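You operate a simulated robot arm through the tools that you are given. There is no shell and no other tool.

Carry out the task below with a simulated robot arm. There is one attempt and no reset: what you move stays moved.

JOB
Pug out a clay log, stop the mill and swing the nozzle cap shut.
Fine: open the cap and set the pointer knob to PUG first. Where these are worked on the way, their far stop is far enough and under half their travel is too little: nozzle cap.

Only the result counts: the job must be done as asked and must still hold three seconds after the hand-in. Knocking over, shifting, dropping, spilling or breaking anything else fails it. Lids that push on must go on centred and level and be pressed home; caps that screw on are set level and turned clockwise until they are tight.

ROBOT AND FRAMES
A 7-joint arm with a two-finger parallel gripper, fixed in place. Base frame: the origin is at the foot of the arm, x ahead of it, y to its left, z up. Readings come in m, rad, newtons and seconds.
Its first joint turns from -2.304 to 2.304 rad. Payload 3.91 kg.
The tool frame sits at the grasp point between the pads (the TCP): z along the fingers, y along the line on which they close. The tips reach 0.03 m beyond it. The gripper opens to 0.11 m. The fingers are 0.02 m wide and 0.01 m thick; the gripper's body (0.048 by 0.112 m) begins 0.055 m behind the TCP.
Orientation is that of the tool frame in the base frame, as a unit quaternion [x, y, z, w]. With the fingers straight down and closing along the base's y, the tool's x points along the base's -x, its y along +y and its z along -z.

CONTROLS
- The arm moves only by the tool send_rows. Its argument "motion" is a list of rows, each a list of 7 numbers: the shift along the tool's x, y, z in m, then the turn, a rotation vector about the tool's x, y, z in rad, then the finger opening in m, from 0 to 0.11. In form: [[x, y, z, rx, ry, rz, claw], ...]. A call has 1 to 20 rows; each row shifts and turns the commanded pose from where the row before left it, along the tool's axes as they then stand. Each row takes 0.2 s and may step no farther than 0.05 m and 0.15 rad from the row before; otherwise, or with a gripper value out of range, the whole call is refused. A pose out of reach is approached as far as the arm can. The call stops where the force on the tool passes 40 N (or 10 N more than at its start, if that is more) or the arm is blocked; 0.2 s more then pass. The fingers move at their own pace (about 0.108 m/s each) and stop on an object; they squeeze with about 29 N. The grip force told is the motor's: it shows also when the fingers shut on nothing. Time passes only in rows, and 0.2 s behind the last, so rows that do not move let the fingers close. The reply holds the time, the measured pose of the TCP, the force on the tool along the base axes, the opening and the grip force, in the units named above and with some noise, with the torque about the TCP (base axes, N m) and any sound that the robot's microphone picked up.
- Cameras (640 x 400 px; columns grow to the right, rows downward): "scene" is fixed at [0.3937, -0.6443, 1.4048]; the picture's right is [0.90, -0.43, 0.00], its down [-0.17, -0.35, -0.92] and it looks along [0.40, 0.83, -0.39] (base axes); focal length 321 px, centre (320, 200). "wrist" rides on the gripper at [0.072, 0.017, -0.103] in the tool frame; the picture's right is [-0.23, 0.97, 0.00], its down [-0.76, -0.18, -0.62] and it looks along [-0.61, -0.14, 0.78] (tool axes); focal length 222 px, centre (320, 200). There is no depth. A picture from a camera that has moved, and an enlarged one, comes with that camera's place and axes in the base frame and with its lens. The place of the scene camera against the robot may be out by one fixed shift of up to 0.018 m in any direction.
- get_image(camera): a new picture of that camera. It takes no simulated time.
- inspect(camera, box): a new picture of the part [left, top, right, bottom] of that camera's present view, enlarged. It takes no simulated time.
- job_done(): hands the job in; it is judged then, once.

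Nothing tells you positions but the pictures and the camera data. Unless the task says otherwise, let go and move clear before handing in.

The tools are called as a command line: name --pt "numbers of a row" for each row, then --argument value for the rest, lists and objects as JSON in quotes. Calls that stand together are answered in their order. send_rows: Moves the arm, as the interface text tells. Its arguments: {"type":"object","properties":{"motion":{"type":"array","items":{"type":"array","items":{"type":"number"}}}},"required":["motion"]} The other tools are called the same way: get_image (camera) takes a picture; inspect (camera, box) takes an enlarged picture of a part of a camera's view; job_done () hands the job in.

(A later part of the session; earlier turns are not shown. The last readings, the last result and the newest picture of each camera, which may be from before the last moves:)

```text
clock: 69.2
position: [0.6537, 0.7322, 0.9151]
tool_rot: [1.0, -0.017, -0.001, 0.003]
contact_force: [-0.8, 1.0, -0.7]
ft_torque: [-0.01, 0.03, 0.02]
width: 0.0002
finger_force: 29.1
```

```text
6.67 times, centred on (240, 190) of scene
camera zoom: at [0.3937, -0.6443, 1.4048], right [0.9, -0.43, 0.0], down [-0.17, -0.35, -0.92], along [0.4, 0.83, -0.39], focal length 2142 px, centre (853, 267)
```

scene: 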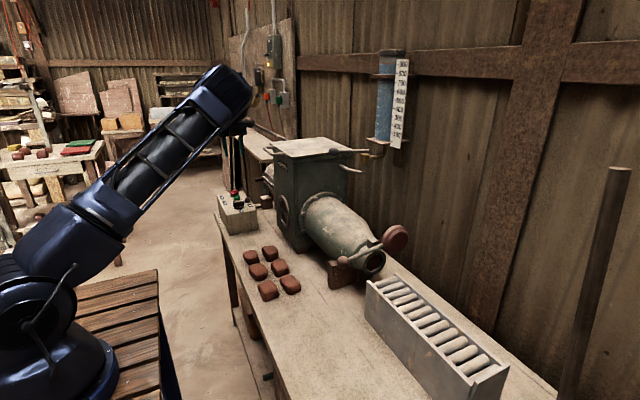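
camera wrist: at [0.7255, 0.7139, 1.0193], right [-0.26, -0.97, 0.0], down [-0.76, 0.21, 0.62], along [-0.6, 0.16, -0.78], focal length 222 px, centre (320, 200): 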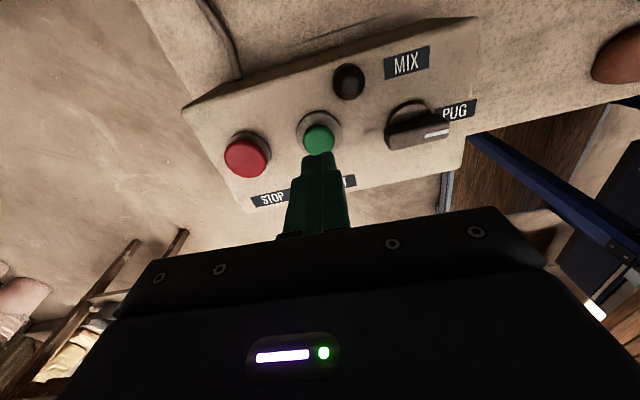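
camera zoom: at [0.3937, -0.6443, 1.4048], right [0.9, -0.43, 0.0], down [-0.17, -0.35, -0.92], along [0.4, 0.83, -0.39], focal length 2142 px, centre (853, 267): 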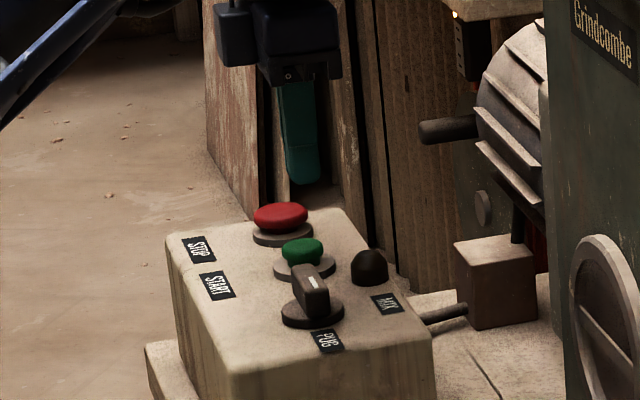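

The closed fingertips line up right over the green button. I'll lower slowly and press.

send_rows --pt "0 0 0.02 0 0 0 0.0" --pt "0 0 0.01 0 0 0 0.0" --pt "0 0 0.004 0 0 0 0.0" --pt "0 0 0.004 0 0 0 0.0"

```text
clock: 70.2
position: [0.6516, 0.7334, 0.8774]
tool_rot: [1.0, -0.016, 0.0, 0.002]
contact_force: [-0.1, 0.7, 0.3]
ft_torque: [0.0, -0.02, -0.02]
width: 0.0
finger_force: 28.4
```

send_rows --pt "0 0 0.003 0 0 0 0.0" --pt "0 0 0.003 0 0 0 0.0" --pt "0 0 0.003 0 0 0 0.0"

inspect --camera "scene" --box '[210, 160, 270, 220]'

```text
clock: 71.0
position: [0.6503, 0.7333, 0.8684]
tool_rot: [1.0, -0.017, 0.0, 0.002]
contact_force: [0.5, -0.8, 2.3]
ft_torque: [-0.02, 0.0, -0.01]
width: 0.0
finger_force: 28.9
```

```text
6.67 times, centred on (240, 190) of scene
camera zoom: at [0.3937, -0.6443, 1.4048], right [0.9, -0.43, 0.0], down [-0.17, -0.35, -0.92], along [0.4, 0.83, -0.39], focal length 2142 px, centre (853, 267)
```

zoom: 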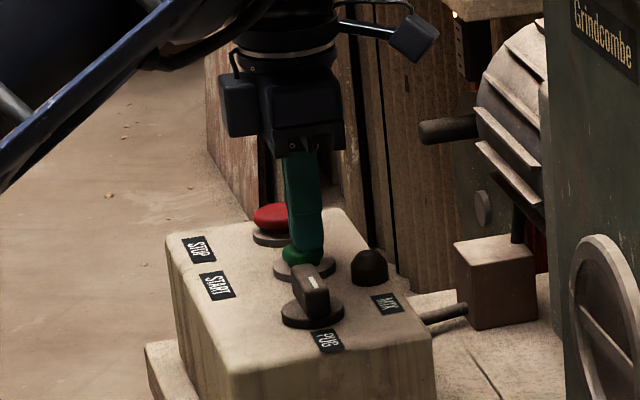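

send_rows --pt "0 0 0.002 0 0 0 0.0" --pt "0 0 0.002 0 0 0 0.0" --pt "0 0 0.002 0 0 0 0.0"

```text
clock: 71.8
position: [0.6511, 0.7342, 0.8633]
tool_rot: [1.0, -0.016, 0.001, 0.002]
contact_force: [0.3, -3.3, 12.2]
ft_torque: [-0.09, 0.04, 0.1]
width: 0.0001
finger_force: 29.1
heard: click
```

A click: START is pressed. I'll lift, hover over STOP, and see whether clay is coming out.

send_rows --pt "0 0 -0.03 0 0 0 0.0" --pt "0 0 -0.03 0 0 0 0.0"

get_image --camera "scene"

inspect --camera "scene" --box '[200, 150, 280, 220]'

inspect --camera "scene" --box '[330, 200, 490, 320]'

```text
clock: 72.4
position: [0.6485, 0.7332, 0.9208]
tool_rot: [1.0, -0.017, 0.0, 0.003]
contact_force: [-0.2, -0.6, -0.3]
ft_torque: [-0.01, -0.01, 0.0]
width: 0.0
finger_force: 29.4
```

```text
taken
```

scene: 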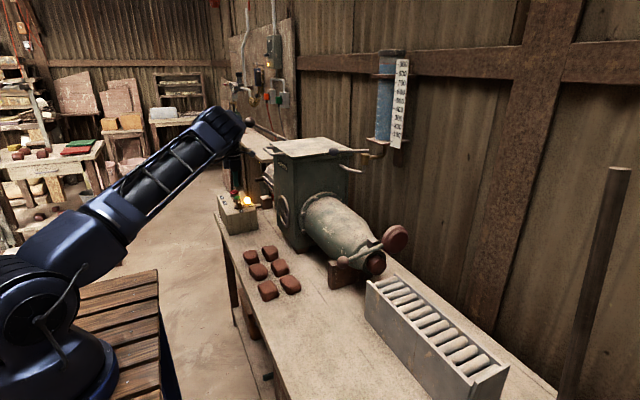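

```text
5.71 times, centred on (240, 185) of scene
camera zoom: at [0.3937, -0.6443, 1.4048], right [0.9, -0.43, 0.0], down [-0.17, -0.35, -0.92], along [0.4, 0.83, -0.39], focal length 1836 px, centre (777, 286)
```

zoom: 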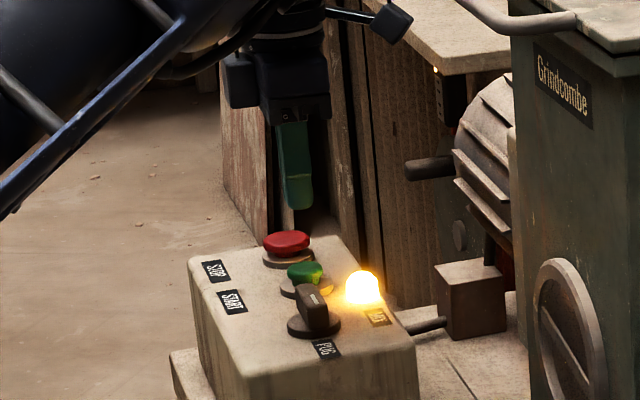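

```text
3.33 times, centred on (410, 260) of scene
camera zoom: at [0.3937, -0.6443, 1.4048], right [0.9, -0.43, 0.0], down [-0.17, -0.35, -0.92], along [0.4, 0.83, -0.39], focal length 1071 px, centre (20, 0)
```

zoom: 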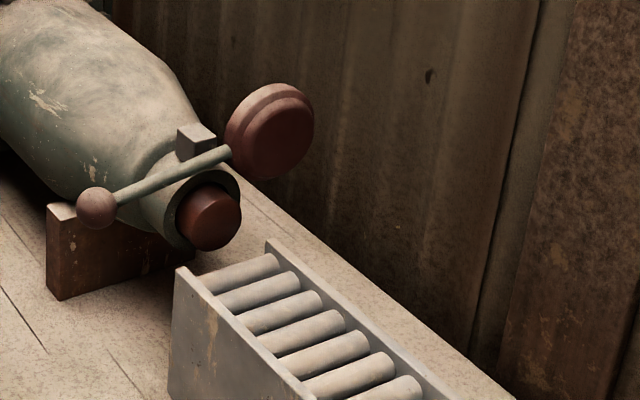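

The lamp is lit and clay is starting out of the nozzle. Moving over the STOP button to be ready.

send_rows --pt "0 -0.035 0 0 0 0 0.0" --pt "0 -0.035 0 0 0 0 0.0"

get_image --camera "wrist"

inspect --camera "scene" --box '[330, 200, 490, 320]'

```text
clock: 73.0
position: [0.654, 0.8043, 0.9228]
tool_rot: [1.0, -0.017, 0.0, 0.002]
contact_force: [1.1, -0.6, 0.5]
ft_torque: [0.06, 0.09, 0.02]
width: 0.0
finger_force: 29.5
```

```text
taken
camera wrist: at [0.7274, 0.7845, 1.0256], right [-0.26, -0.97, 0.0], down [-0.76, 0.21, 0.62], along [-0.6, 0.16, -0.78], focal length 222 px, centre (320, 200)
```

wrist: 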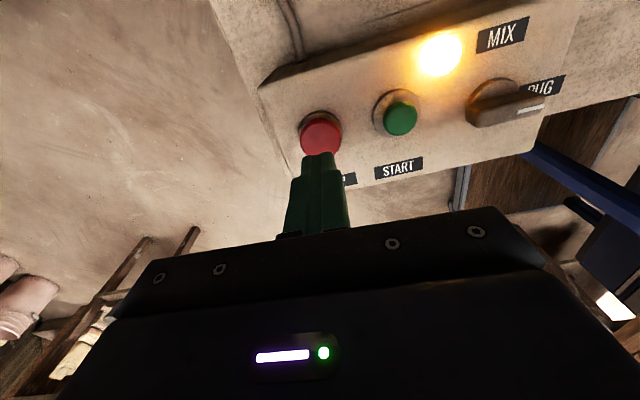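

```text
3.33 times, centred on (410, 260) of scene
camera zoom: at [0.3937, -0.6443, 1.4048], right [0.9, -0.43, 0.0], down [-0.17, -0.35, -0.92], along [0.4, 0.83, -0.39], focal length 1071 px, centre (20, 0)
```

zoom: 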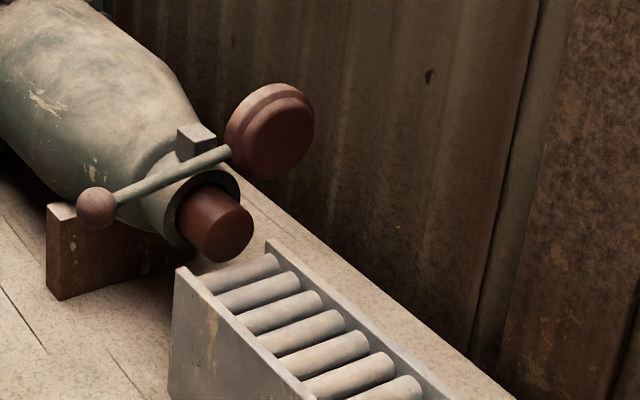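

The fingertips are aligned over STOP and the log is growing. I'll wait here and watch.

send_rows --pt "0 0 0 0 0 0 0.0" --pt "0 0 0 0 0 0 0.0" --pt "0 0 0 0 0 0 0.0" --pt "0 0 0 0 0 0 0.0" --pt "0 0 0 0 0 0 0.0" --pt "0 0 0 0 0 0 0.0" --pt "0 0 0 0 0 0 0.0" --pt "0 0 0 0 0 0 0.0" --pt "0 0 0 0 0 0 0.0" --pt "0 0 0 0 0 0 0.0"

inspect --camera "scene" --box '[330, 200, 530, 380]'

```text
clock: 75.2
position: [0.6541, 0.8033, 0.9225]
tool_rot: [1.0, -0.017, 0.0, 0.003]
contact_force: [0.6, 0.2, -0.1]
ft_torque: [0.0, 0.01, 0.02]
width: 0.0
finger_force: 29.4
```

```text
2.22 times, centred on (430, 290) of scene
camera zoom: at [0.3937, -0.6443, 1.4048], right [0.9, -0.43, 0.0], down [-0.17, -0.35, -0.92], along [0.4, 0.83, -0.39], focal length 714 px, centre (76, 0)
```

zoom: 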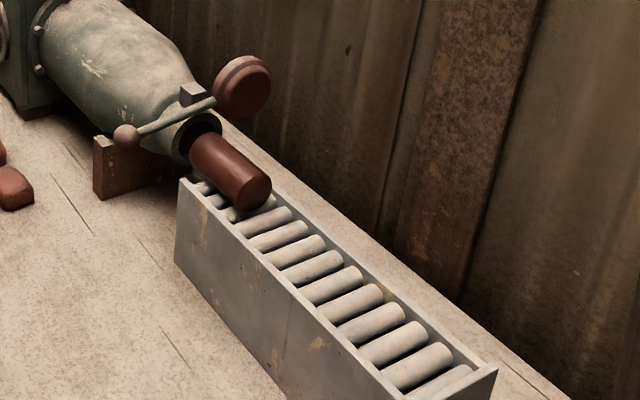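

send_rows --pt "0 0 0 0 0 0 0.0" --pt "0 0 0 0 0 0 0.0" --pt "0 0 0 0 0 0 0.0" --pt "0 0 0 0 0 0 0.0" --pt "0 0 0 0 0 0 0.0" --pt "0 0 0 0 0 0 0.0" --pt "0 0 0 0 0 0 0.0" --pt "0 0 0 0 0 0 0.0" --pt "0 0 0 0 0 0 0.0" --pt "0 0 0 0 0 0 0.0"

inspect --camera "scene" --box '[330, 200, 530, 380]'

```text
clock: 77.4
position: [0.6529, 0.8039, 0.9227]
tool_rot: [1.0, -0.017, 0.001, 0.003]
contact_force: [-0.8, 0.0, 0.3]
ft_torque: [-0.02, -0.02, 0.01]
width: 0.0
finger_force: 29.3
```

```text
2.22 times, centred on (430, 290) of scene
camera zoom: at [0.3937, -0.6443, 1.4048], right [0.9, -0.43, 0.0], down [-0.17, -0.35, -0.92], along [0.4, 0.83, -0.39], focal length 714 px, centre (76, 0)
```

zoom: 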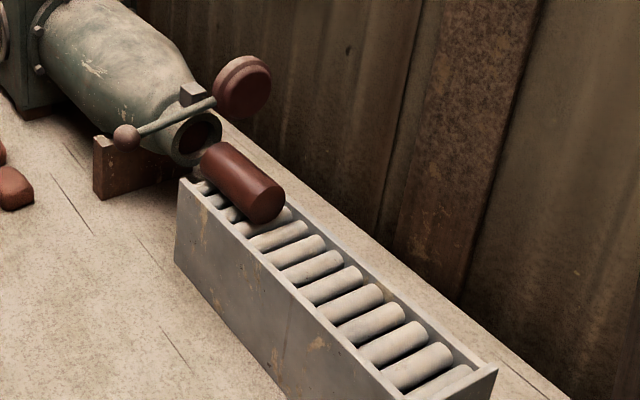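

A log has come off and rests on the rollers, with the nozzle clear. Pressing STOP now.

send_rows --pt "0 0 0.03 0 0 0 0.0" --pt "0 0 0.01 0 0 0 0.0" --pt "0 0 0.004 0 0 0 0.0" --pt "0 0 0.004 0 0 0 0.0" --pt "0 0 0.003 0 0 0 0.0" --pt "0 0 0.003 0 0 0 0.0"

```text
clock: 78.8
position: [0.6532, 0.8045, 0.8684]
tool_rot: [1.0, -0.017, -0.001, 0.003]
contact_force: [-0.7, -0.3, 0.6]
ft_torque: [0.0, 0.03, 0.0]
width: 0.0002
finger_force: 29.2
```

send_rows --pt "0 0 0.003 0 0 0 0.0" --pt "0 0 0.003 0 0 0 0.0"

inspect --camera "scene" --box '[200, 150, 280, 220]'

inspect --camera "scene" --box '[330, 200, 530, 380]'

```text
clock: 79.4
position: [0.6523, 0.8046, 0.8641]
tool_rot: [1.0, -0.016, 0.0, 0.002]
contact_force: [2.1, 2.8, 8.1]
ft_torque: [0.09, -0.01, -0.03]
width: 0.0
finger_force: 29.1
heard: click
```

```text
5.71 times, centred on (240, 185) of scene
camera zoom: at [0.3937, -0.6443, 1.4048], right [0.9, -0.43, 0.0], down [-0.17, -0.35, -0.92], along [0.4, 0.83, -0.39], focal length 1836 px, centre (777, 286)
```

zoom: 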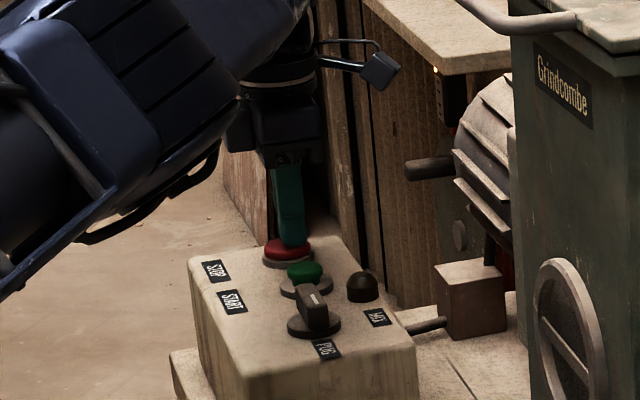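

```text
2.22 times, centred on (430, 290) of scene
camera zoom: at [0.3937, -0.6443, 1.4048], right [0.9, -0.43, 0.0], down [-0.17, -0.35, -0.92], along [0.4, 0.83, -0.39], focal length 714 px, centre (76, 0)
```

zoom: 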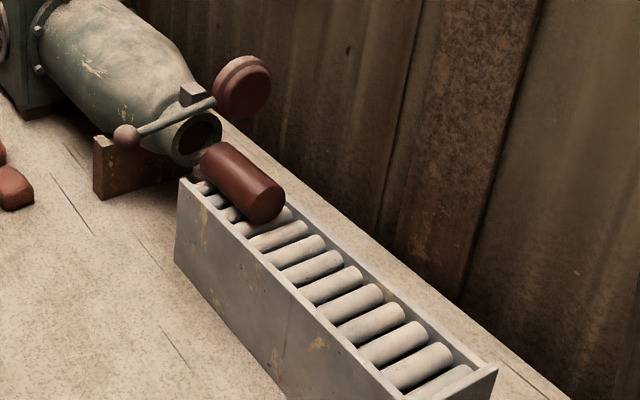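

The lamp is off and the mill has stopped; the log lies on the rollers clear of the nozzle. Next I'll lift away and travel back to the cap lever.

send_rows --pt "0 0 -0.045 0 0 0 0.0" --pt "0 0 -0.045 0 0 0 0.0" --pt "0 0 -0.045 0 0 0 0.0" --pt "0 0 -0.045 0 0 0 0.0" --pt "0 0 -0.045 0 0 0 0.0" --pt "0 0 -0.045 0 0 0 0.0" --pt "0 0 -0.045 0 0 0 0.0" --pt "0 0 -0.045 0 0 0 0.0" --pt "0 0 0 0 0 0 0.0"

get_image --camera "scene"

```text
clock: 81.4
position: [0.6297, 0.7753, 1.1815]
tool_rot: [1.0, -0.016, 0.0, 0.002]
contact_force: [-0.4, -0.1, 0.1]
ft_torque: [0.04, 0.02, 0.01]
width: 0.0
finger_force: 28.8
out of reach, approached as far as the arm can: row 5, 6, 7, 8
```

```text
taken
```

scene: 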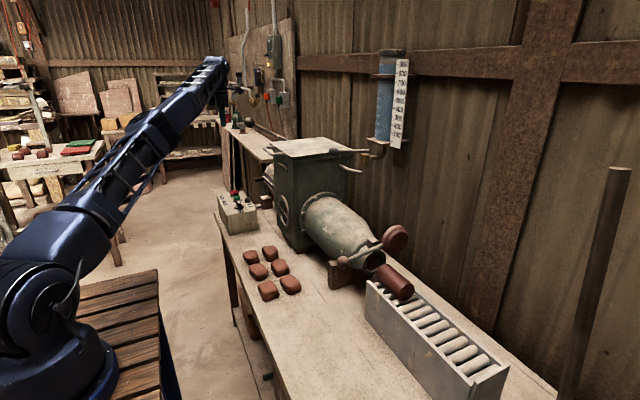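

The stretch limit at that height is harmless. Now I'll travel along -y, in at x about 0.56, to in front of the cap lever.

send_rows --pt "-0.0236 0.0408 0 0 0 0 0.0" --pt "-0.0236 0.0408 0 0 0 0 0.0" --pt "-0.0136 0.0458 0 0 0 0 0.0" --pt "-0.0036 0.0459 0 0 0 0 0.0" --pt "-0.0036 0.0459 0 0 0 0 0.0" --pt "-0.0036 0.0459 0 0 0 0 0.0" --pt "-0.0 0.0459 0 0 0 0 0.0" --pt "0 0.0459 0 0 0 0 0.0" --pt "0 0.0459 0 0 0 0 0.0"

get_image --camera "scene"

```text
clock: 83.4
position: [0.7183, 0.6541, 1.3069]
tool_rot: [1.0, -0.016, -0.001, 0.003]
contact_force: [0.5, 0.9, -0.1]
ft_torque: [-0.09, -0.07, 0.0]
width: 0.0
finger_force: 29.6
out of reach, approached as far as the arm can: row 1, 2, 3, 4, 5, 6, 7, 8, 9
```

```text
taken
```

scene: 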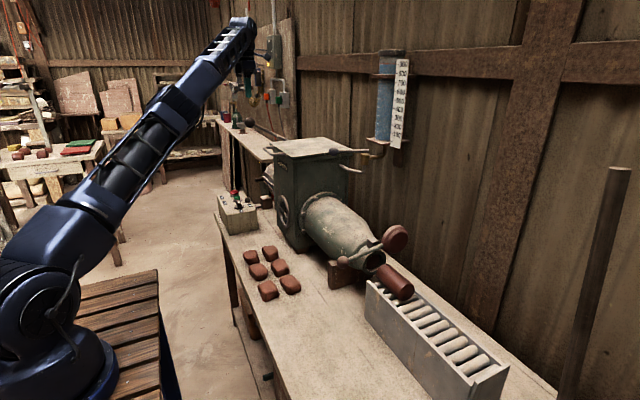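

The arm is tracking badly again, at [0.718, 0.654, 1.307] instead of where I commanded. I'll pause a moment to see where it settles.

send_rows --pt "0 0 0 0 0 0 0.0" --pt "0 0 0 0 0 0 0.0"

get_image --camera "scene"

get_image --camera "wrist"

```text
clock: 84.0
position: [0.7191, 0.6527, 1.3069]
tool_rot: [1.0, -0.016, -0.001, 0.002]
contact_force: [-0.5, 0.1, -0.1]
ft_torque: [0.0, -0.01, 0.0]
width: 0.0
finger_force: 29.2
```

```text
taken
```

scene: 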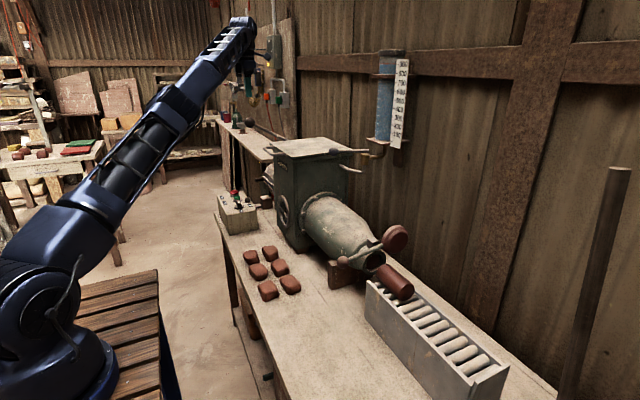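

```text
taken
camera wrist: at [0.7908, 0.6341, 1.4105], right [-0.26, -0.97, 0.01], down [-0.76, 0.21, 0.62], along [-0.6, 0.16, -0.78], focal length 222 px, centre (320, 200)
```

wrist: 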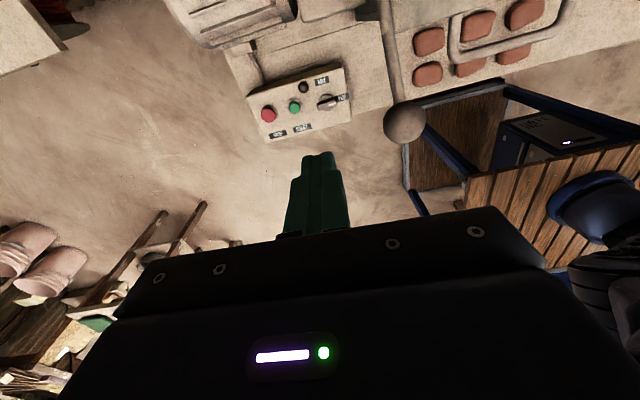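

The arm is fully stretched here. I also notice a hopper lever with a dark ball at about [0.70, 0.574, 1.195] that I must keep clear of, so I'll retreat towards -x first.

send_rows --pt "-0.04 0.005 0.01 0 0 0 0.0" --pt "-0.04 0.005 0.01 0 0 0 0.0"

inspect --camera "scene" --box '[180, 0, 400, 220]'

```text
clock: 84.6
position: [0.6411, 0.6484, 1.2863]
tool_rot: [1.0, -0.017, 0.0, 0.001]
contact_force: [-0.5, 1.2, -1.4]
ft_torque: [0.01, -0.04, -0.01]
width: 0.0001
finger_force: 29.5
```

```text
1.82 times, centred on (290, 110) of scene
camera zoom: at [0.3937, -0.6443, 1.4048], right [0.9, -0.43, 0.0], down [-0.17, -0.35, -0.92], along [0.4, 0.83, -0.39], focal length 584 px, centre (374, 364)
```

zoom: 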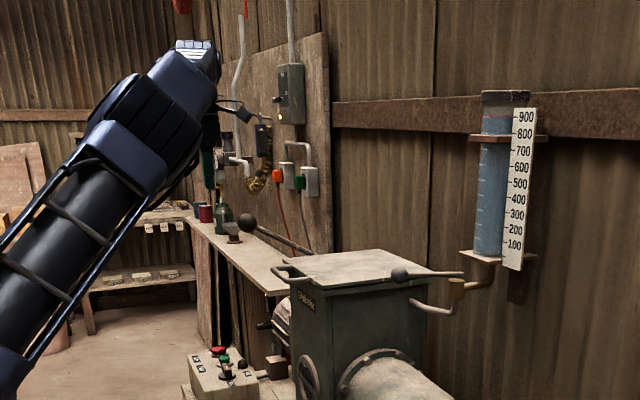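

Tracking is good again at [0.641, 0.648, 1.286]. I'll pull in to x about 0.55 and then move along -y in stages.

send_rows --pt "-0.045 0 0 0 0 0 0.0" --pt "-0.045 0 0 0 0 0 0.0" --pt "0 0.04 0 0 0 0 0.0" --pt "0 0.04 0 0 0 0 0.0" --pt "0 0.04 0 0 0 0 0.0" --pt "0 0.04 0 0 0 0 0.0" --pt "0 0.04 0 0 0 0 0.0" --pt "0 0.04 0 0 0 0 0.0"

get_image --camera "scene"

```text
clock: 86.4
position: [0.5411, 0.4101, 1.2882]
tool_rot: [1.0, -0.016, -0.001, 0.002]
contact_force: [0.5, 0.2, -0.6]
ft_torque: [-0.03, 0.03, -0.01]
width: 0.0001
finger_force: 28.7
```

```text
taken
```

scene: 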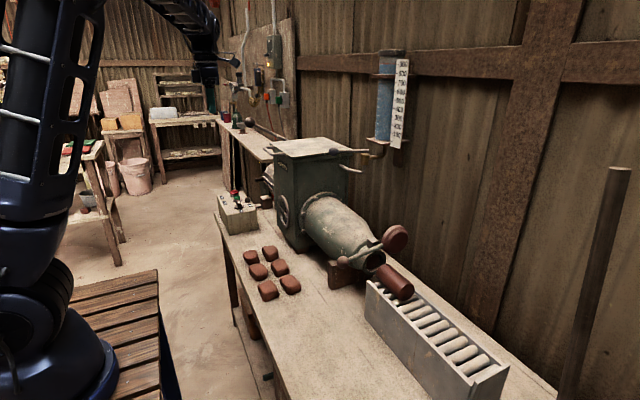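

The elbow is back up in a normal posture. Continuing along -y to the lever.

send_rows --pt "0 0.043 0 0 0 0 0.0" --pt "0 0.043 0 0 0 0 0.0" --pt "0 0.043 0 0 0 0 0.0" --pt "0 0.043 0 0 0 0 0.0" --pt "0 0.043 0 0 0 0 0.0" --pt "0 0.043 0 0 0 0 0.0" --pt "0 0.043 0 0 0 0 0.0" --pt "0 0.043 0 0 0 0 0.0" --pt "0 0.043 0 0 0 0 0.0" --pt "0 0.043 0 0 0 0 0.0"

get_image --camera "scene"

get_image --camera "wrist"

```text
clock: 88.6
position: [0.5301, -0.0244, 1.2894]
tool_rot: [1.0, -0.017, 0.0, 0.002]
contact_force: [-1.0, 0.3, -0.2]
ft_torque: [-0.07, -0.01, -0.01]
width: 0.0
finger_force: 29.2
```

```text
taken
```

scene: 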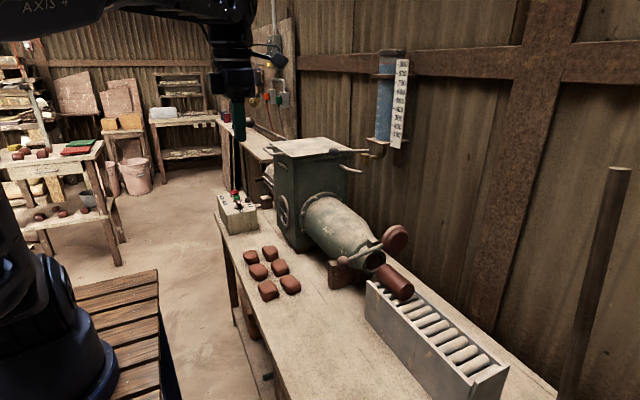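

```text
taken
camera wrist: at [0.6025, -0.043, 1.3925], right [-0.26, -0.97, 0.01], down [-0.76, 0.21, 0.62], along [-0.6, 0.16, -0.78], focal length 222 px, centre (320, 200)
```

wrist: 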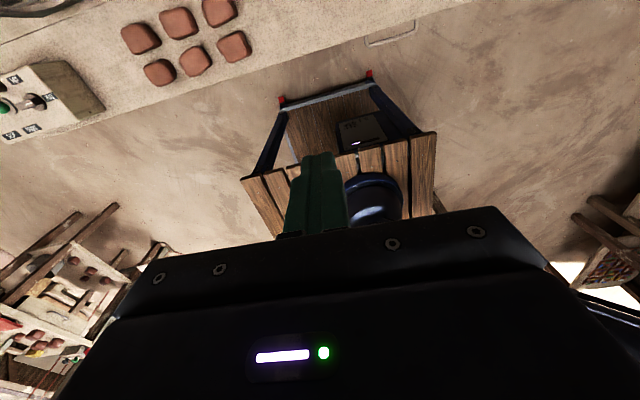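

The arm is at [0.530, -0.024, 1.289] in a good posture. I'll push the ball up and over from below with closed fingers tilted 45 degrees towards +x, so first I'll descend in front of the lever and tilt.

send_rows --pt "0.015 0 0.04 0 0 -0.033 0.0" --pt "0.015 0 0.04 0 0 0 0.0" --pt "0.015 0 0.04 0 0 0 0.0" --pt "0.015 0 0.04 0 0 0 0.0" --pt "0.015 0 0.04 0 0 0 0.0" --pt "0.015 0 0.04 0 0 0 0.0" --pt "0 0 0 0 0.131 0 0.0" --pt "0 0 0 0 0.131 0 0.0" --pt "0 0 0 0 0.131 0 0.0" --pt "0 0 0 0 0.131 0 0.0" --pt "0 0 0 0 0.131 0 0.0" --pt "0 0 0 0 0.13 0 0.0"

get_image --camera "scene"

get_image --camera "wrist"

```text
clock: 91.2
position: [0.6337, -0.0181, 1.0572]
tool_rot: [0.924, 0.002, 0.382, 0.002]
contact_force: [-0.4, 0.3, 0.1]
ft_torque: [0.0, -0.02, -0.03]
width: 0.0
finger_force: 29.5
out of reach, approached as far as the arm can: row 12
```

```text
taken
```

scene: 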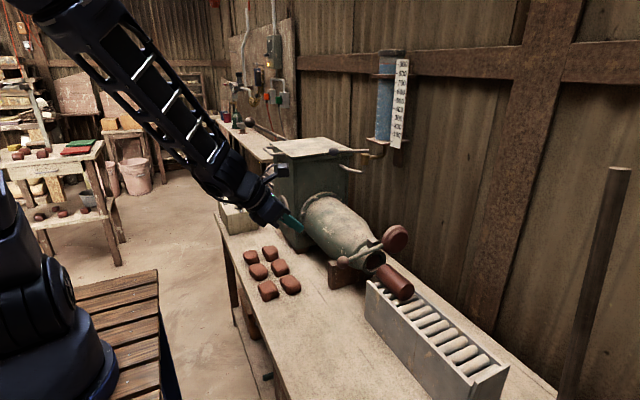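

```text
taken
camera wrist: at [0.6122, -0.0346, 1.18], right [-0.16, -0.97, -0.15], down [-0.98, 0.18, -0.1], along [0.12, 0.14, -0.98], focal length 222 px, centre (320, 200)
```

wrist: 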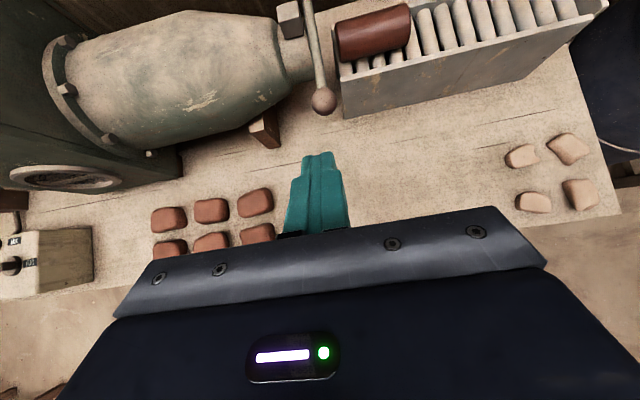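

Tilting to 45 degrees hits a wrist limit, so I'll use about 25 degrees and grip the ball instead; a fresh sighting puts it at [0.769, -0.0226, 0.913]. I'll open the fingers and move to a pre-grasp point.

send_rows --pt "0 0 0 0 -0.115 0 0.03" --pt "0 0 0 0 -0.116 0 0.07" --pt "0 0 0 0 -0.116 0 0.07" --pt "0.0205 0.0015 0.036 0 0 0 0.07" --pt "0.0205 0.0015 0.036 0 0 0 0.07" --pt "0.0205 0.0015 0.036 0 0 0 0.07" --pt "0 0 0 0 0 0 0.07"

get_image --camera "wrist"

get_image --camera "scene"

```text
clock: 92.8
position: [0.738, -0.0278, 0.9872]
tool_rot: [0.97, -0.001, 0.243, 0.008]
contact_force: [-0.2, -0.4, -0.1]
ft_torque: [-0.02, 0.03, 0.0]
width: 0.0697
finger_force: 0.1
out of reach, approached as far as the arm can: row 2
```

```text
taken
camera wrist: at [0.755, -0.0427, 1.1121], right [-0.21, -0.97, -0.09], down [-0.96, 0.19, 0.19], along [-0.17, 0.13, -0.98], focal length 222 px, centre (320, 200)
```

wrist: 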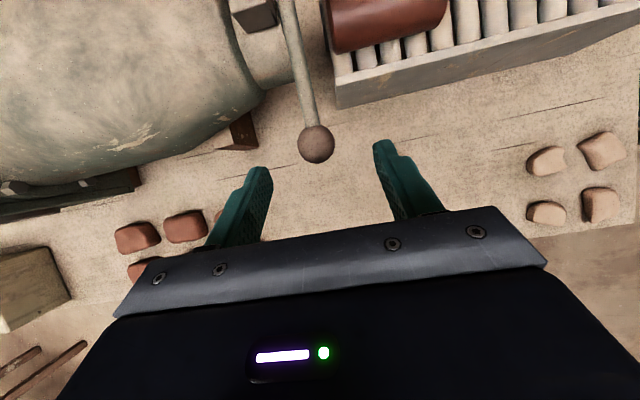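

```text
taken
```

scene: 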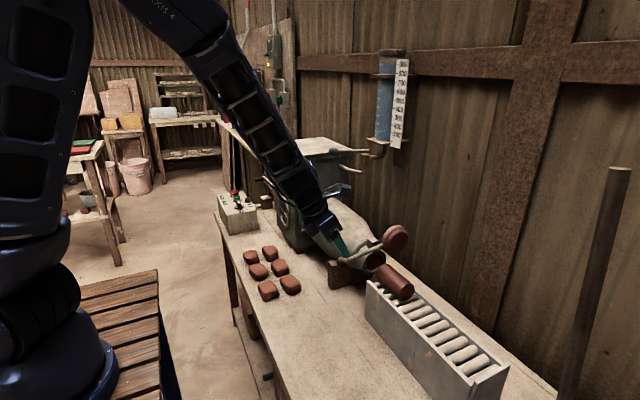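

The ball sits at [0.769, -0.0232, 0.913], about 4 mm to the side. I'll correct that and slide the open fingers down around it.

send_rows --pt "-0.0019 -0.0046 0.02 0 0 0 0.07" --pt "-0.0019 0 0.02 0 0 0 0.07" --pt "-0.0019 0 0.02 0 0 0 0.07" --pt "-0.0019 0 0.018 0 0 0 0.07" --pt "0 0 0 0 0 0 0.07"

get_image --camera "wrist"

inspect --camera "scene" --box '[330, 160, 430, 290]'

```text
clock: 94.0
position: [0.7667, -0.0212, 0.917]
tool_rot: [0.97, -0.001, 0.242, 0.007]
contact_force: [0.2, 0.0, 0.3]
ft_torque: [-0.01, 0.03, -0.01]
width: 0.0699
finger_force: 0.1
```

```text
taken
camera wrist: at [0.7835, -0.0374, 1.0423], right [-0.21, -0.97, -0.09], down [-0.96, 0.19, 0.19], along [-0.17, 0.13, -0.98], focal length 222 px, centre (320, 200)
```

wrist: 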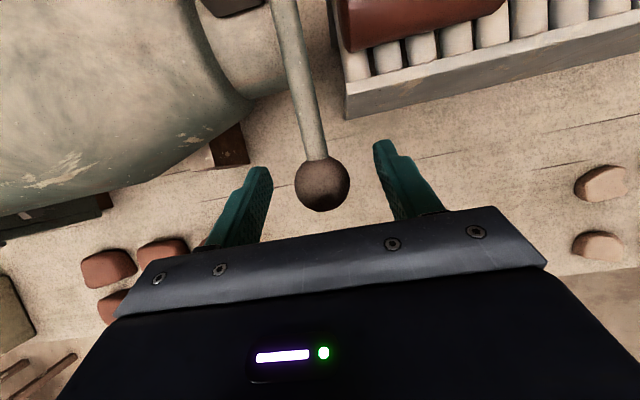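

```text
3.08 times, centred on (380, 225) of scene
camera zoom: at [0.3937, -0.6443, 1.4048], right [0.9, -0.43, 0.0], down [-0.17, -0.35, -0.92], along [0.4, 0.83, -0.39], focal length 989 px, centre (135, 123)
```

zoom: 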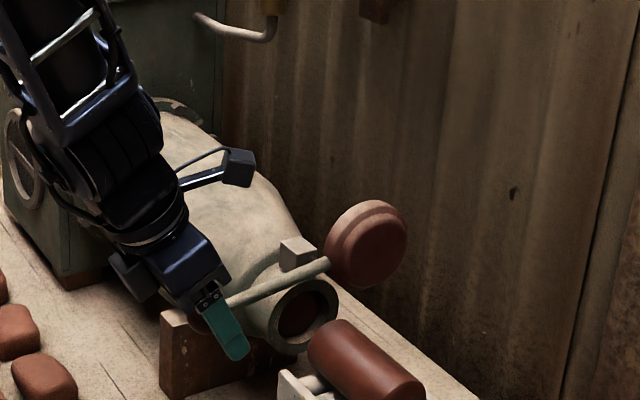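

The ball is centred between the pads. Closing on it.

send_rows --pt "0 0 0 0 0 0 0.05" --pt "0 0 0 0 0 0 0.03" --pt "0 0 0 0 0 0 0.03" --pt "0 0 0 0 0 0 0.03"

```text
clock: 95.0
position: [0.7667, -0.0234, 0.9175]
tool_rot: [0.97, -0.002, 0.242, 0.008]
contact_force: [0.7, -9.1, -0.3]
ft_torque: [-0.13, 0.0, -0.07]
width: 0.0335
finger_force: 45.2
```

Gripped at φ about 94 degrees. I'll swing it back up along the arc, turning the tool rigidly about the pivot.

send_rows --pt "0.00254 0.0005 -0.0051 0 -0.05 0 0.03" --pt "0.00254 0 -0.0051 0 -0.05 0 0.03" --pt "0.00254 0 -0.0051 0 -0.05 0 0.03" --pt "0.00254 0 -0.0051 0 -0.05 0 0.03"

inspect --camera "scene" --box '[330, 160, 430, 290]'

```text
clock: 96.0
position: [0.77, -0.0221, 0.9391]
tool_rot: [0.99, -0.003, 0.143, 0.008]
contact_force: [-31.9, -12.5, -3.1]
ft_torque: [-0.18, 0.75, -0.09]
width: 0.0334
finger_force: 45.1
```

```text
3.08 times, centred on (380, 225) of scene
camera zoom: at [0.3937, -0.6443, 1.4048], right [0.9, -0.43, 0.0], down [-0.17, -0.35, -0.92], along [0.4, 0.83, -0.39], focal length 989 px, centre (135, 123)
```

zoom: 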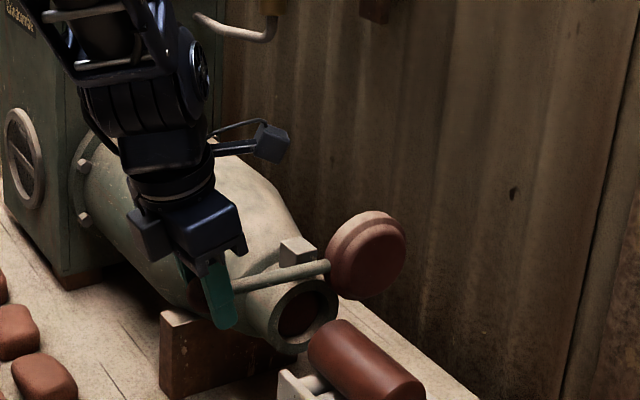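

It's rising with the lever, but 32 N has built up in x. I'll ease back 2.5 mm and continue.

send_rows --pt "-0.0024 0.001 -0.0007 0 0 0 0.03" --pt "0.0025 0 -0.0052 0 -0.05 0 0.03" --pt "0.0025 0 -0.0052 0 -0.05 0 0.03" --pt "0.0025 0 -0.0052 0 -0.05 0 0.03" --pt "0.0025 0 -0.0052 0 -0.05 0 0.03"

inspect --camera "scene" --box '[330, 160, 430, 290]'

```text
clock: 97.2
position: [0.7731, -0.0229, 0.9626]
tool_rot: [0.999, -0.003, 0.045, 0.007]
contact_force: [21.3, 3.9, -12.4]
ft_torque: [0.0, 0.67, -0.09]
width: 0.0334
finger_force: 45.0
```

```text
3.08 times, centred on (380, 225) of scene
camera zoom: at [0.3937, -0.6443, 1.4048], right [0.9, -0.43, 0.0], down [-0.17, -0.35, -0.92], along [0.4, 0.83, -0.39], focal length 989 px, centre (135, 123)
```

zoom: 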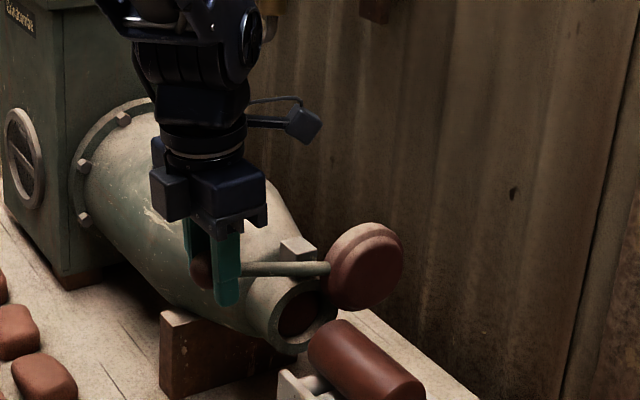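

send_rows --pt "0.0015 0 0.0003 0 0 0 0.03" --pt "0.0025 0 -0.0051 0 -0.05 0 0.03" --pt "0.0025 0 -0.0051 0 -0.05 0 0.03" --pt "0.0025 0 -0.0051 0 -0.05 0 0.03" --pt "0.0025 0 -0.0051 0 -0.05 0 0.03"

inspect --camera "scene" --box '[330, 160, 430, 290]'

```text
clock: 98.4
position: [0.7837, -0.0228, 0.9828]
tool_rot: [0.998, -0.005, -0.057, 0.007]
contact_force: [-19.5, -10.9, -0.3]
ft_torque: [-0.18, 1.07, 0.04]
width: 0.0333
finger_force: 45.2
```

```text
3.08 times, centred on (380, 225) of scene
camera zoom: at [0.3937, -0.6443, 1.4048], right [0.9, -0.43, 0.0], down [-0.17, -0.35, -0.92], along [0.4, 0.83, -0.39], focal length 989 px, centre (135, 123)
```

zoom: 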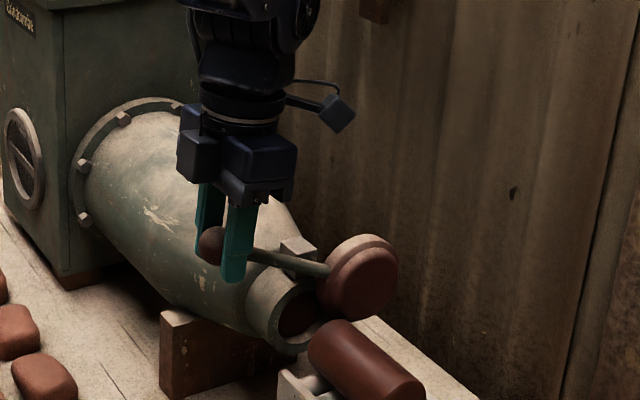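

send_rows --pt "-0.0012 0.0005 0 0 0 0 0.03" --pt "0.0025 0 -0.0051 0 -0.05 0 0.03" --pt "0.0025 0 -0.0051 0 -0.05 0 0.03" --pt "0.0025 0 -0.0051 0 -0.05 0 0.03" --pt "0.0025 0 -0.0051 0 -0.05 0 0.03"

inspect --camera "scene" --box '[330, 160, 430, 290]'

```text
clock: 99.6
position: [0.7964, -0.0233, 1.0024]
tool_rot: [0.988, -0.003, -0.154, 0.007]
contact_force: [-19.0, -2.6, 10.3]
ft_torque: [-0.1, 0.59, 0.05]
width: 0.0333
finger_force: 44.7
```

```text
3.08 times, centred on (380, 225) of scene
camera zoom: at [0.3937, -0.6443, 1.4048], right [0.9, -0.43, 0.0], down [-0.17, -0.35, -0.92], along [0.4, 0.83, -0.39], focal length 989 px, centre (135, 123)
```

zoom: 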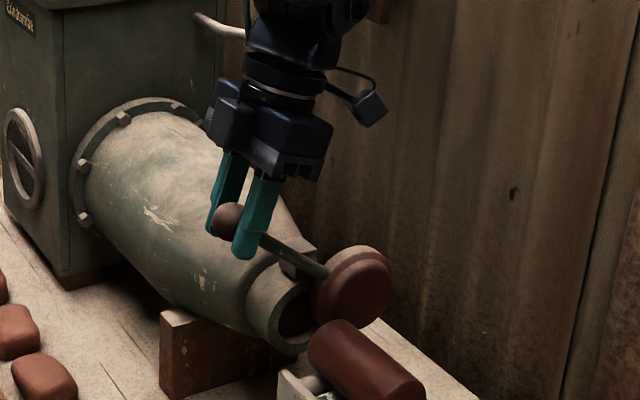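

send_rows --pt "-0.0012 0 -0.0004 0 0 0 0.03" --pt "0.0025 0 -0.0051 0 -0.05 0 0.03" --pt "0.0025 0 -0.0051 0 -0.05 0 0.03" --pt "0.0025 0 -0.0051 0 -0.05 0 0.03" --pt "0.0025 0 -0.0051 0 -0.05 0 0.03"

inspect --camera "scene" --box '[330, 160, 430, 290]'

```text
clock: 100.8
position: [0.8133, -0.022, 1.0163]
tool_rot: [0.968, -0.006, -0.252, 0.007]
contact_force: [17.9, -0.7, -8.5]
ft_torque: [-0.1, -0.92, -0.12]
width: 0.0334
finger_force: 45.2
```

```text
3.08 times, centred on (380, 225) of scene
camera zoom: at [0.3937, -0.6443, 1.4048], right [0.9, -0.43, 0.0], down [-0.17, -0.35, -0.92], along [0.4, 0.83, -0.39], focal length 989 px, centre (135, 123)
```

zoom: 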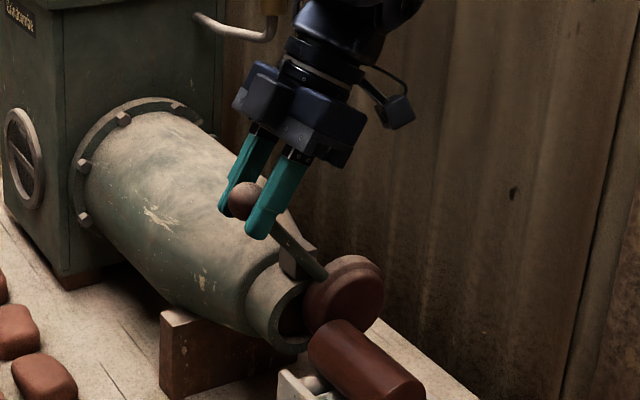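

Now φ is about 36 degrees, two-thirds closed, with the cap passing behind the log. I'll continue.

send_rows --pt "0.0008 0 -0.0008 0 0 0 0.03" --pt "0.0025 0 -0.0051 0 -0.05 0 0.03" --pt "0.0025 0 -0.0051 0 -0.05 0 0.03" --pt "0.0025 0 -0.0051 0 -0.05 0 0.03" --pt "0.0025 0 -0.0051 0 -0.05 0 0.03"

inspect --camera "scene" --box '[330, 160, 430, 290]'

```text
clock: 102.0
position: [0.8323, -0.023, 1.0286]
tool_rot: [0.937, -0.007, -0.348, 0.006]
contact_force: [-10.5, -10.5, -4.3]
ft_torque: [-0.2, 1.23, 0.09]
width: 0.0334
finger_force: 44.6
```

```text
3.08 times, centred on (380, 225) of scene
camera zoom: at [0.3937, -0.6443, 1.4048], right [0.9, -0.43, 0.0], down [-0.17, -0.35, -0.92], along [0.4, 0.83, -0.39], focal length 989 px, centre (135, 123)
```

zoom: 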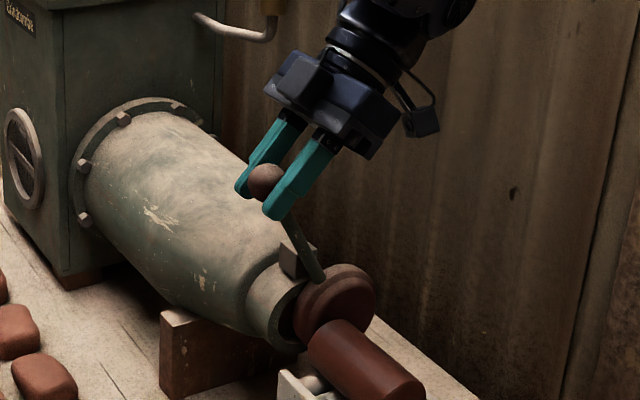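

φ is about 25 degrees and the tool is tilted -41 degrees. I'll loosen the fingers slightly, turn the tool back to vertical around the ball, and regrip for the rest.

send_rows --pt "0 0 0 0 0 0 0.042" --pt "0 0 0 0 0 0 0.042"

inspect --camera "scene" --box '[330, 160, 430, 290]'

```text
clock: 102.6
position: [0.8325, -0.0216, 1.0281]
tool_rot: [0.938, -0.005, -0.347, 0.006]
contact_force: [-0.4, 0.4, 0.0]
ft_torque: [-0.02, -0.02, 0.0]
width: 0.0419
finger_force: 0.1
```

```text
3.08 times, centred on (380, 225) of scene
camera zoom: at [0.3937, -0.6443, 1.4048], right [0.9, -0.43, 0.0], down [-0.17, -0.35, -0.92], along [0.4, 0.83, -0.39], focal length 989 px, centre (135, 123)
```

zoom: 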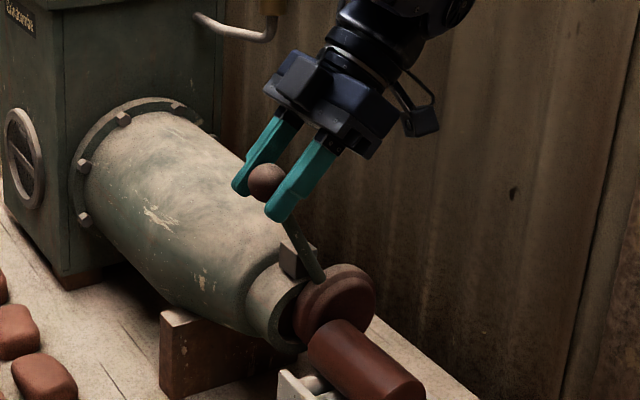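

The lever stays where it is with no load. Turning the tool back to vertical around the ball.

send_rows --pt "0 0 0 0 0.14 0 0.042" --pt "0 0 0 0 0.14 0 0.042" --pt "0 0 0 0 0.14 0 0.042" --pt "0 0 0 0 0.14 0 0.042" --pt "0 0 0 0 0.14 0 0.042" --pt "0 0 0 0 0 0 0.042"

get_image --camera "wrist"

inspect --camera "scene" --box '[330, 160, 430, 290]'

```text
clock: 104.0
position: [0.8338, -0.0233, 1.0291]
tool_rot: [1.0, -0.003, -0.004, 0.007]
contact_force: [-1.2, 0.7, -0.2]
ft_torque: [-0.06, 0.03, -0.02]
width: 0.0421
finger_force: 0.1
```

```text
taken
camera wrist: at [0.9074, -0.0391, 1.1312], right [-0.23, -0.97, 0.02], down [-0.76, 0.19, 0.63], along [-0.61, 0.13, -0.78], focal length 222 px, centre (320, 200)
```

wrist: 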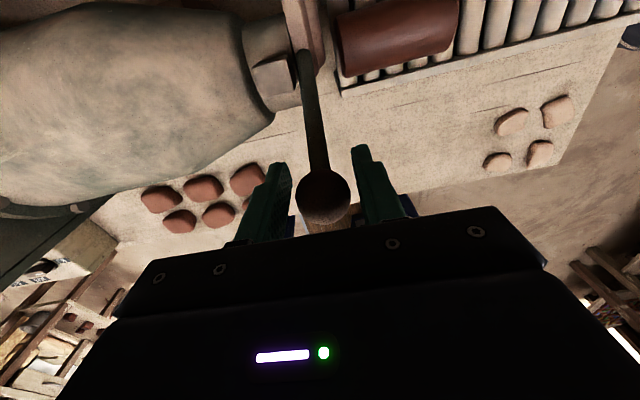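

```text
3.08 times, centred on (380, 225) of scene
camera zoom: at [0.3937, -0.6443, 1.4048], right [0.9, -0.43, 0.0], down [-0.17, -0.35, -0.92], along [0.4, 0.83, -0.39], focal length 989 px, centre (135, 123)
```

zoom: 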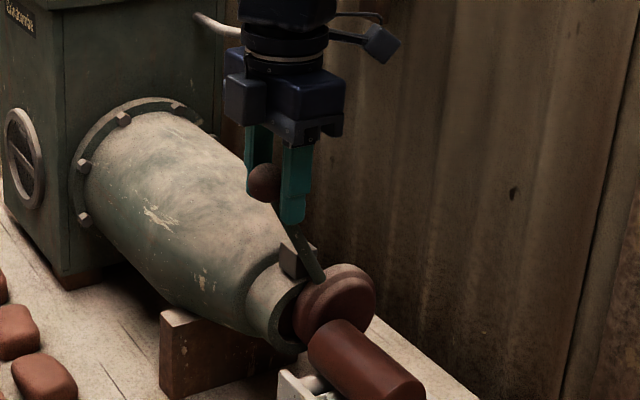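

Closing on the ball again and moving on with the remaining 25 degrees.

send_rows --pt "0 0 0 0 0 0 0.03" --pt "0 0 0 0 0 0 0.03" --pt "0 0 0 0 0 0 0.03" --pt "0.0052 0 -0.0022 0 -0.05 0 0.03" --pt "0.0052 0 -0.0022 0 -0.05 0 0.03" --pt "0.0052 0 -0.0022 0 -0.05 0 0.03" --pt "0.0052 0 -0.0022 0 -0.05 0 0.03"

inspect --camera "scene" --box '[330, 160, 430, 290]'

```text
clock: 105.6
position: [0.8542, -0.0228, 1.0348]
tool_rot: [0.995, -0.004, -0.104, 0.008]
contact_force: [11.8, -4.3, 2.2]
ft_torque: [-0.04, -1.28, 0.1]
width: 0.0334
finger_force: 44.8
```

```text
3.08 times, centred on (380, 225) of scene
camera zoom: at [0.3937, -0.6443, 1.4048], right [0.9, -0.43, 0.0], down [-0.17, -0.35, -0.92], along [0.4, 0.83, -0.39], focal length 989 px, centre (135, 123)
```

zoom: 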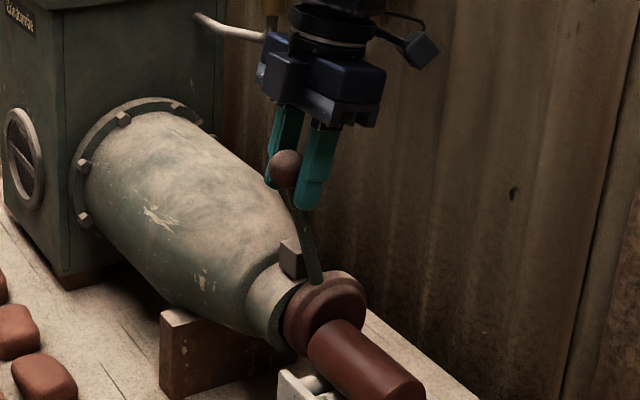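

send_rows --pt "0.0064 0 -0.002 0 -0.05 0 0.03" --pt "0.0054 0 -0.0022 0 -0.05 0 0.03" --pt "0.0054 0 -0.0022 0 -0.05 0 0.03" --pt "0.0054 0 -0.0022 0 -0.05 0 0.03"

inspect --camera "scene" --box '[330, 160, 430, 290]'

```text
clock: 106.6
position: [0.8782, -0.0224, 1.0374]
tool_rot: [0.979, -0.005, -0.202, 0.006]
contact_force: [-2.7, -10.4, 21.6]
ft_torque: [-0.02, 0.34, 0.02]
width: 0.0334
finger_force: 44.8
```

```text
3.08 times, centred on (380, 225) of scene
camera zoom: at [0.3937, -0.6443, 1.4048], right [0.9, -0.43, 0.0], down [-0.17, -0.35, -0.92], along [0.4, 0.83, -0.39], focal length 989 px, centre (135, 123)
```

zoom: 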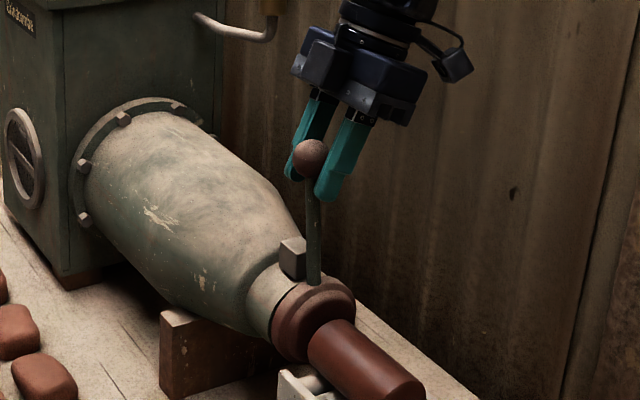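

Nearly shut: the ball is still about 1 cm short of its original closed position. I'll continue until the stop is felt.

send_rows --pt "0.0045 0 -0.0037 0 -0.04 0 0.03" --pt "0.0045 0 -0.0019 0 -0.04 0 0.03"

inspect --camera "scene" --box '[330, 160, 430, 290]'

```text
clock: 107.2
position: [0.8896, -0.0238, 1.0382]
tool_rot: [0.97, -0.005, -0.244, 0.006]
contact_force: [-11.9, -8.8, -7.8]
ft_torque: [-0.01, 0.82, -0.03]
width: 0.0335
finger_force: 44.9
```

```text
3.08 times, centred on (380, 225) of scene
camera zoom: at [0.3937, -0.6443, 1.4048], right [0.9, -0.43, 0.0], down [-0.17, -0.35, -0.92], along [0.4, 0.83, -0.39], focal length 989 px, centre (135, 123)
```

zoom: 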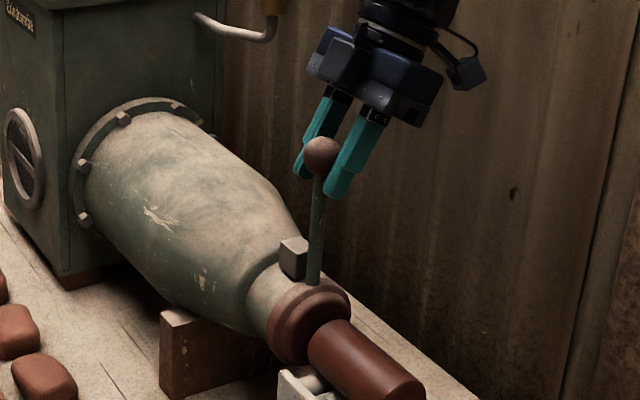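

The ball is back at its original closed position. One small extra push to confirm the stop.

send_rows --pt "0.0025 0 -0.001 0 0 0 0.03" --pt "0.0015 0 -0.0006 0 0 0 0.03"

inspect --camera "scene" --box '[350, 195, 414, 285]'

```text
clock: 107.8
position: [0.8931, -0.0239, 1.0375]
tool_rot: [0.97, -0.004, -0.241, 0.007]
contact_force: [-20.6, -12.9, -8.4]
ft_torque: [0.01, -0.15, 0.09]
width: 0.0329
finger_force: 45.4
```

```text
4.44 times, centred on (382, 240) of scene
camera zoom: at [0.3937, -0.6443, 1.4048], right [0.9, -0.43, 0.0], down [-0.17, -0.35, -0.92], along [0.4, 0.83, -0.39], focal length 1428 px, centre (44, 22)
```

zoom: 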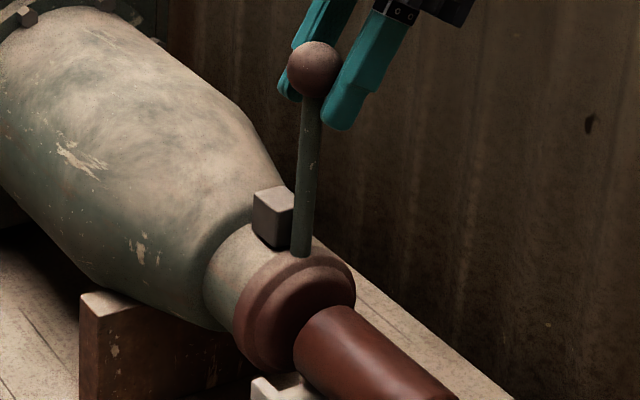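

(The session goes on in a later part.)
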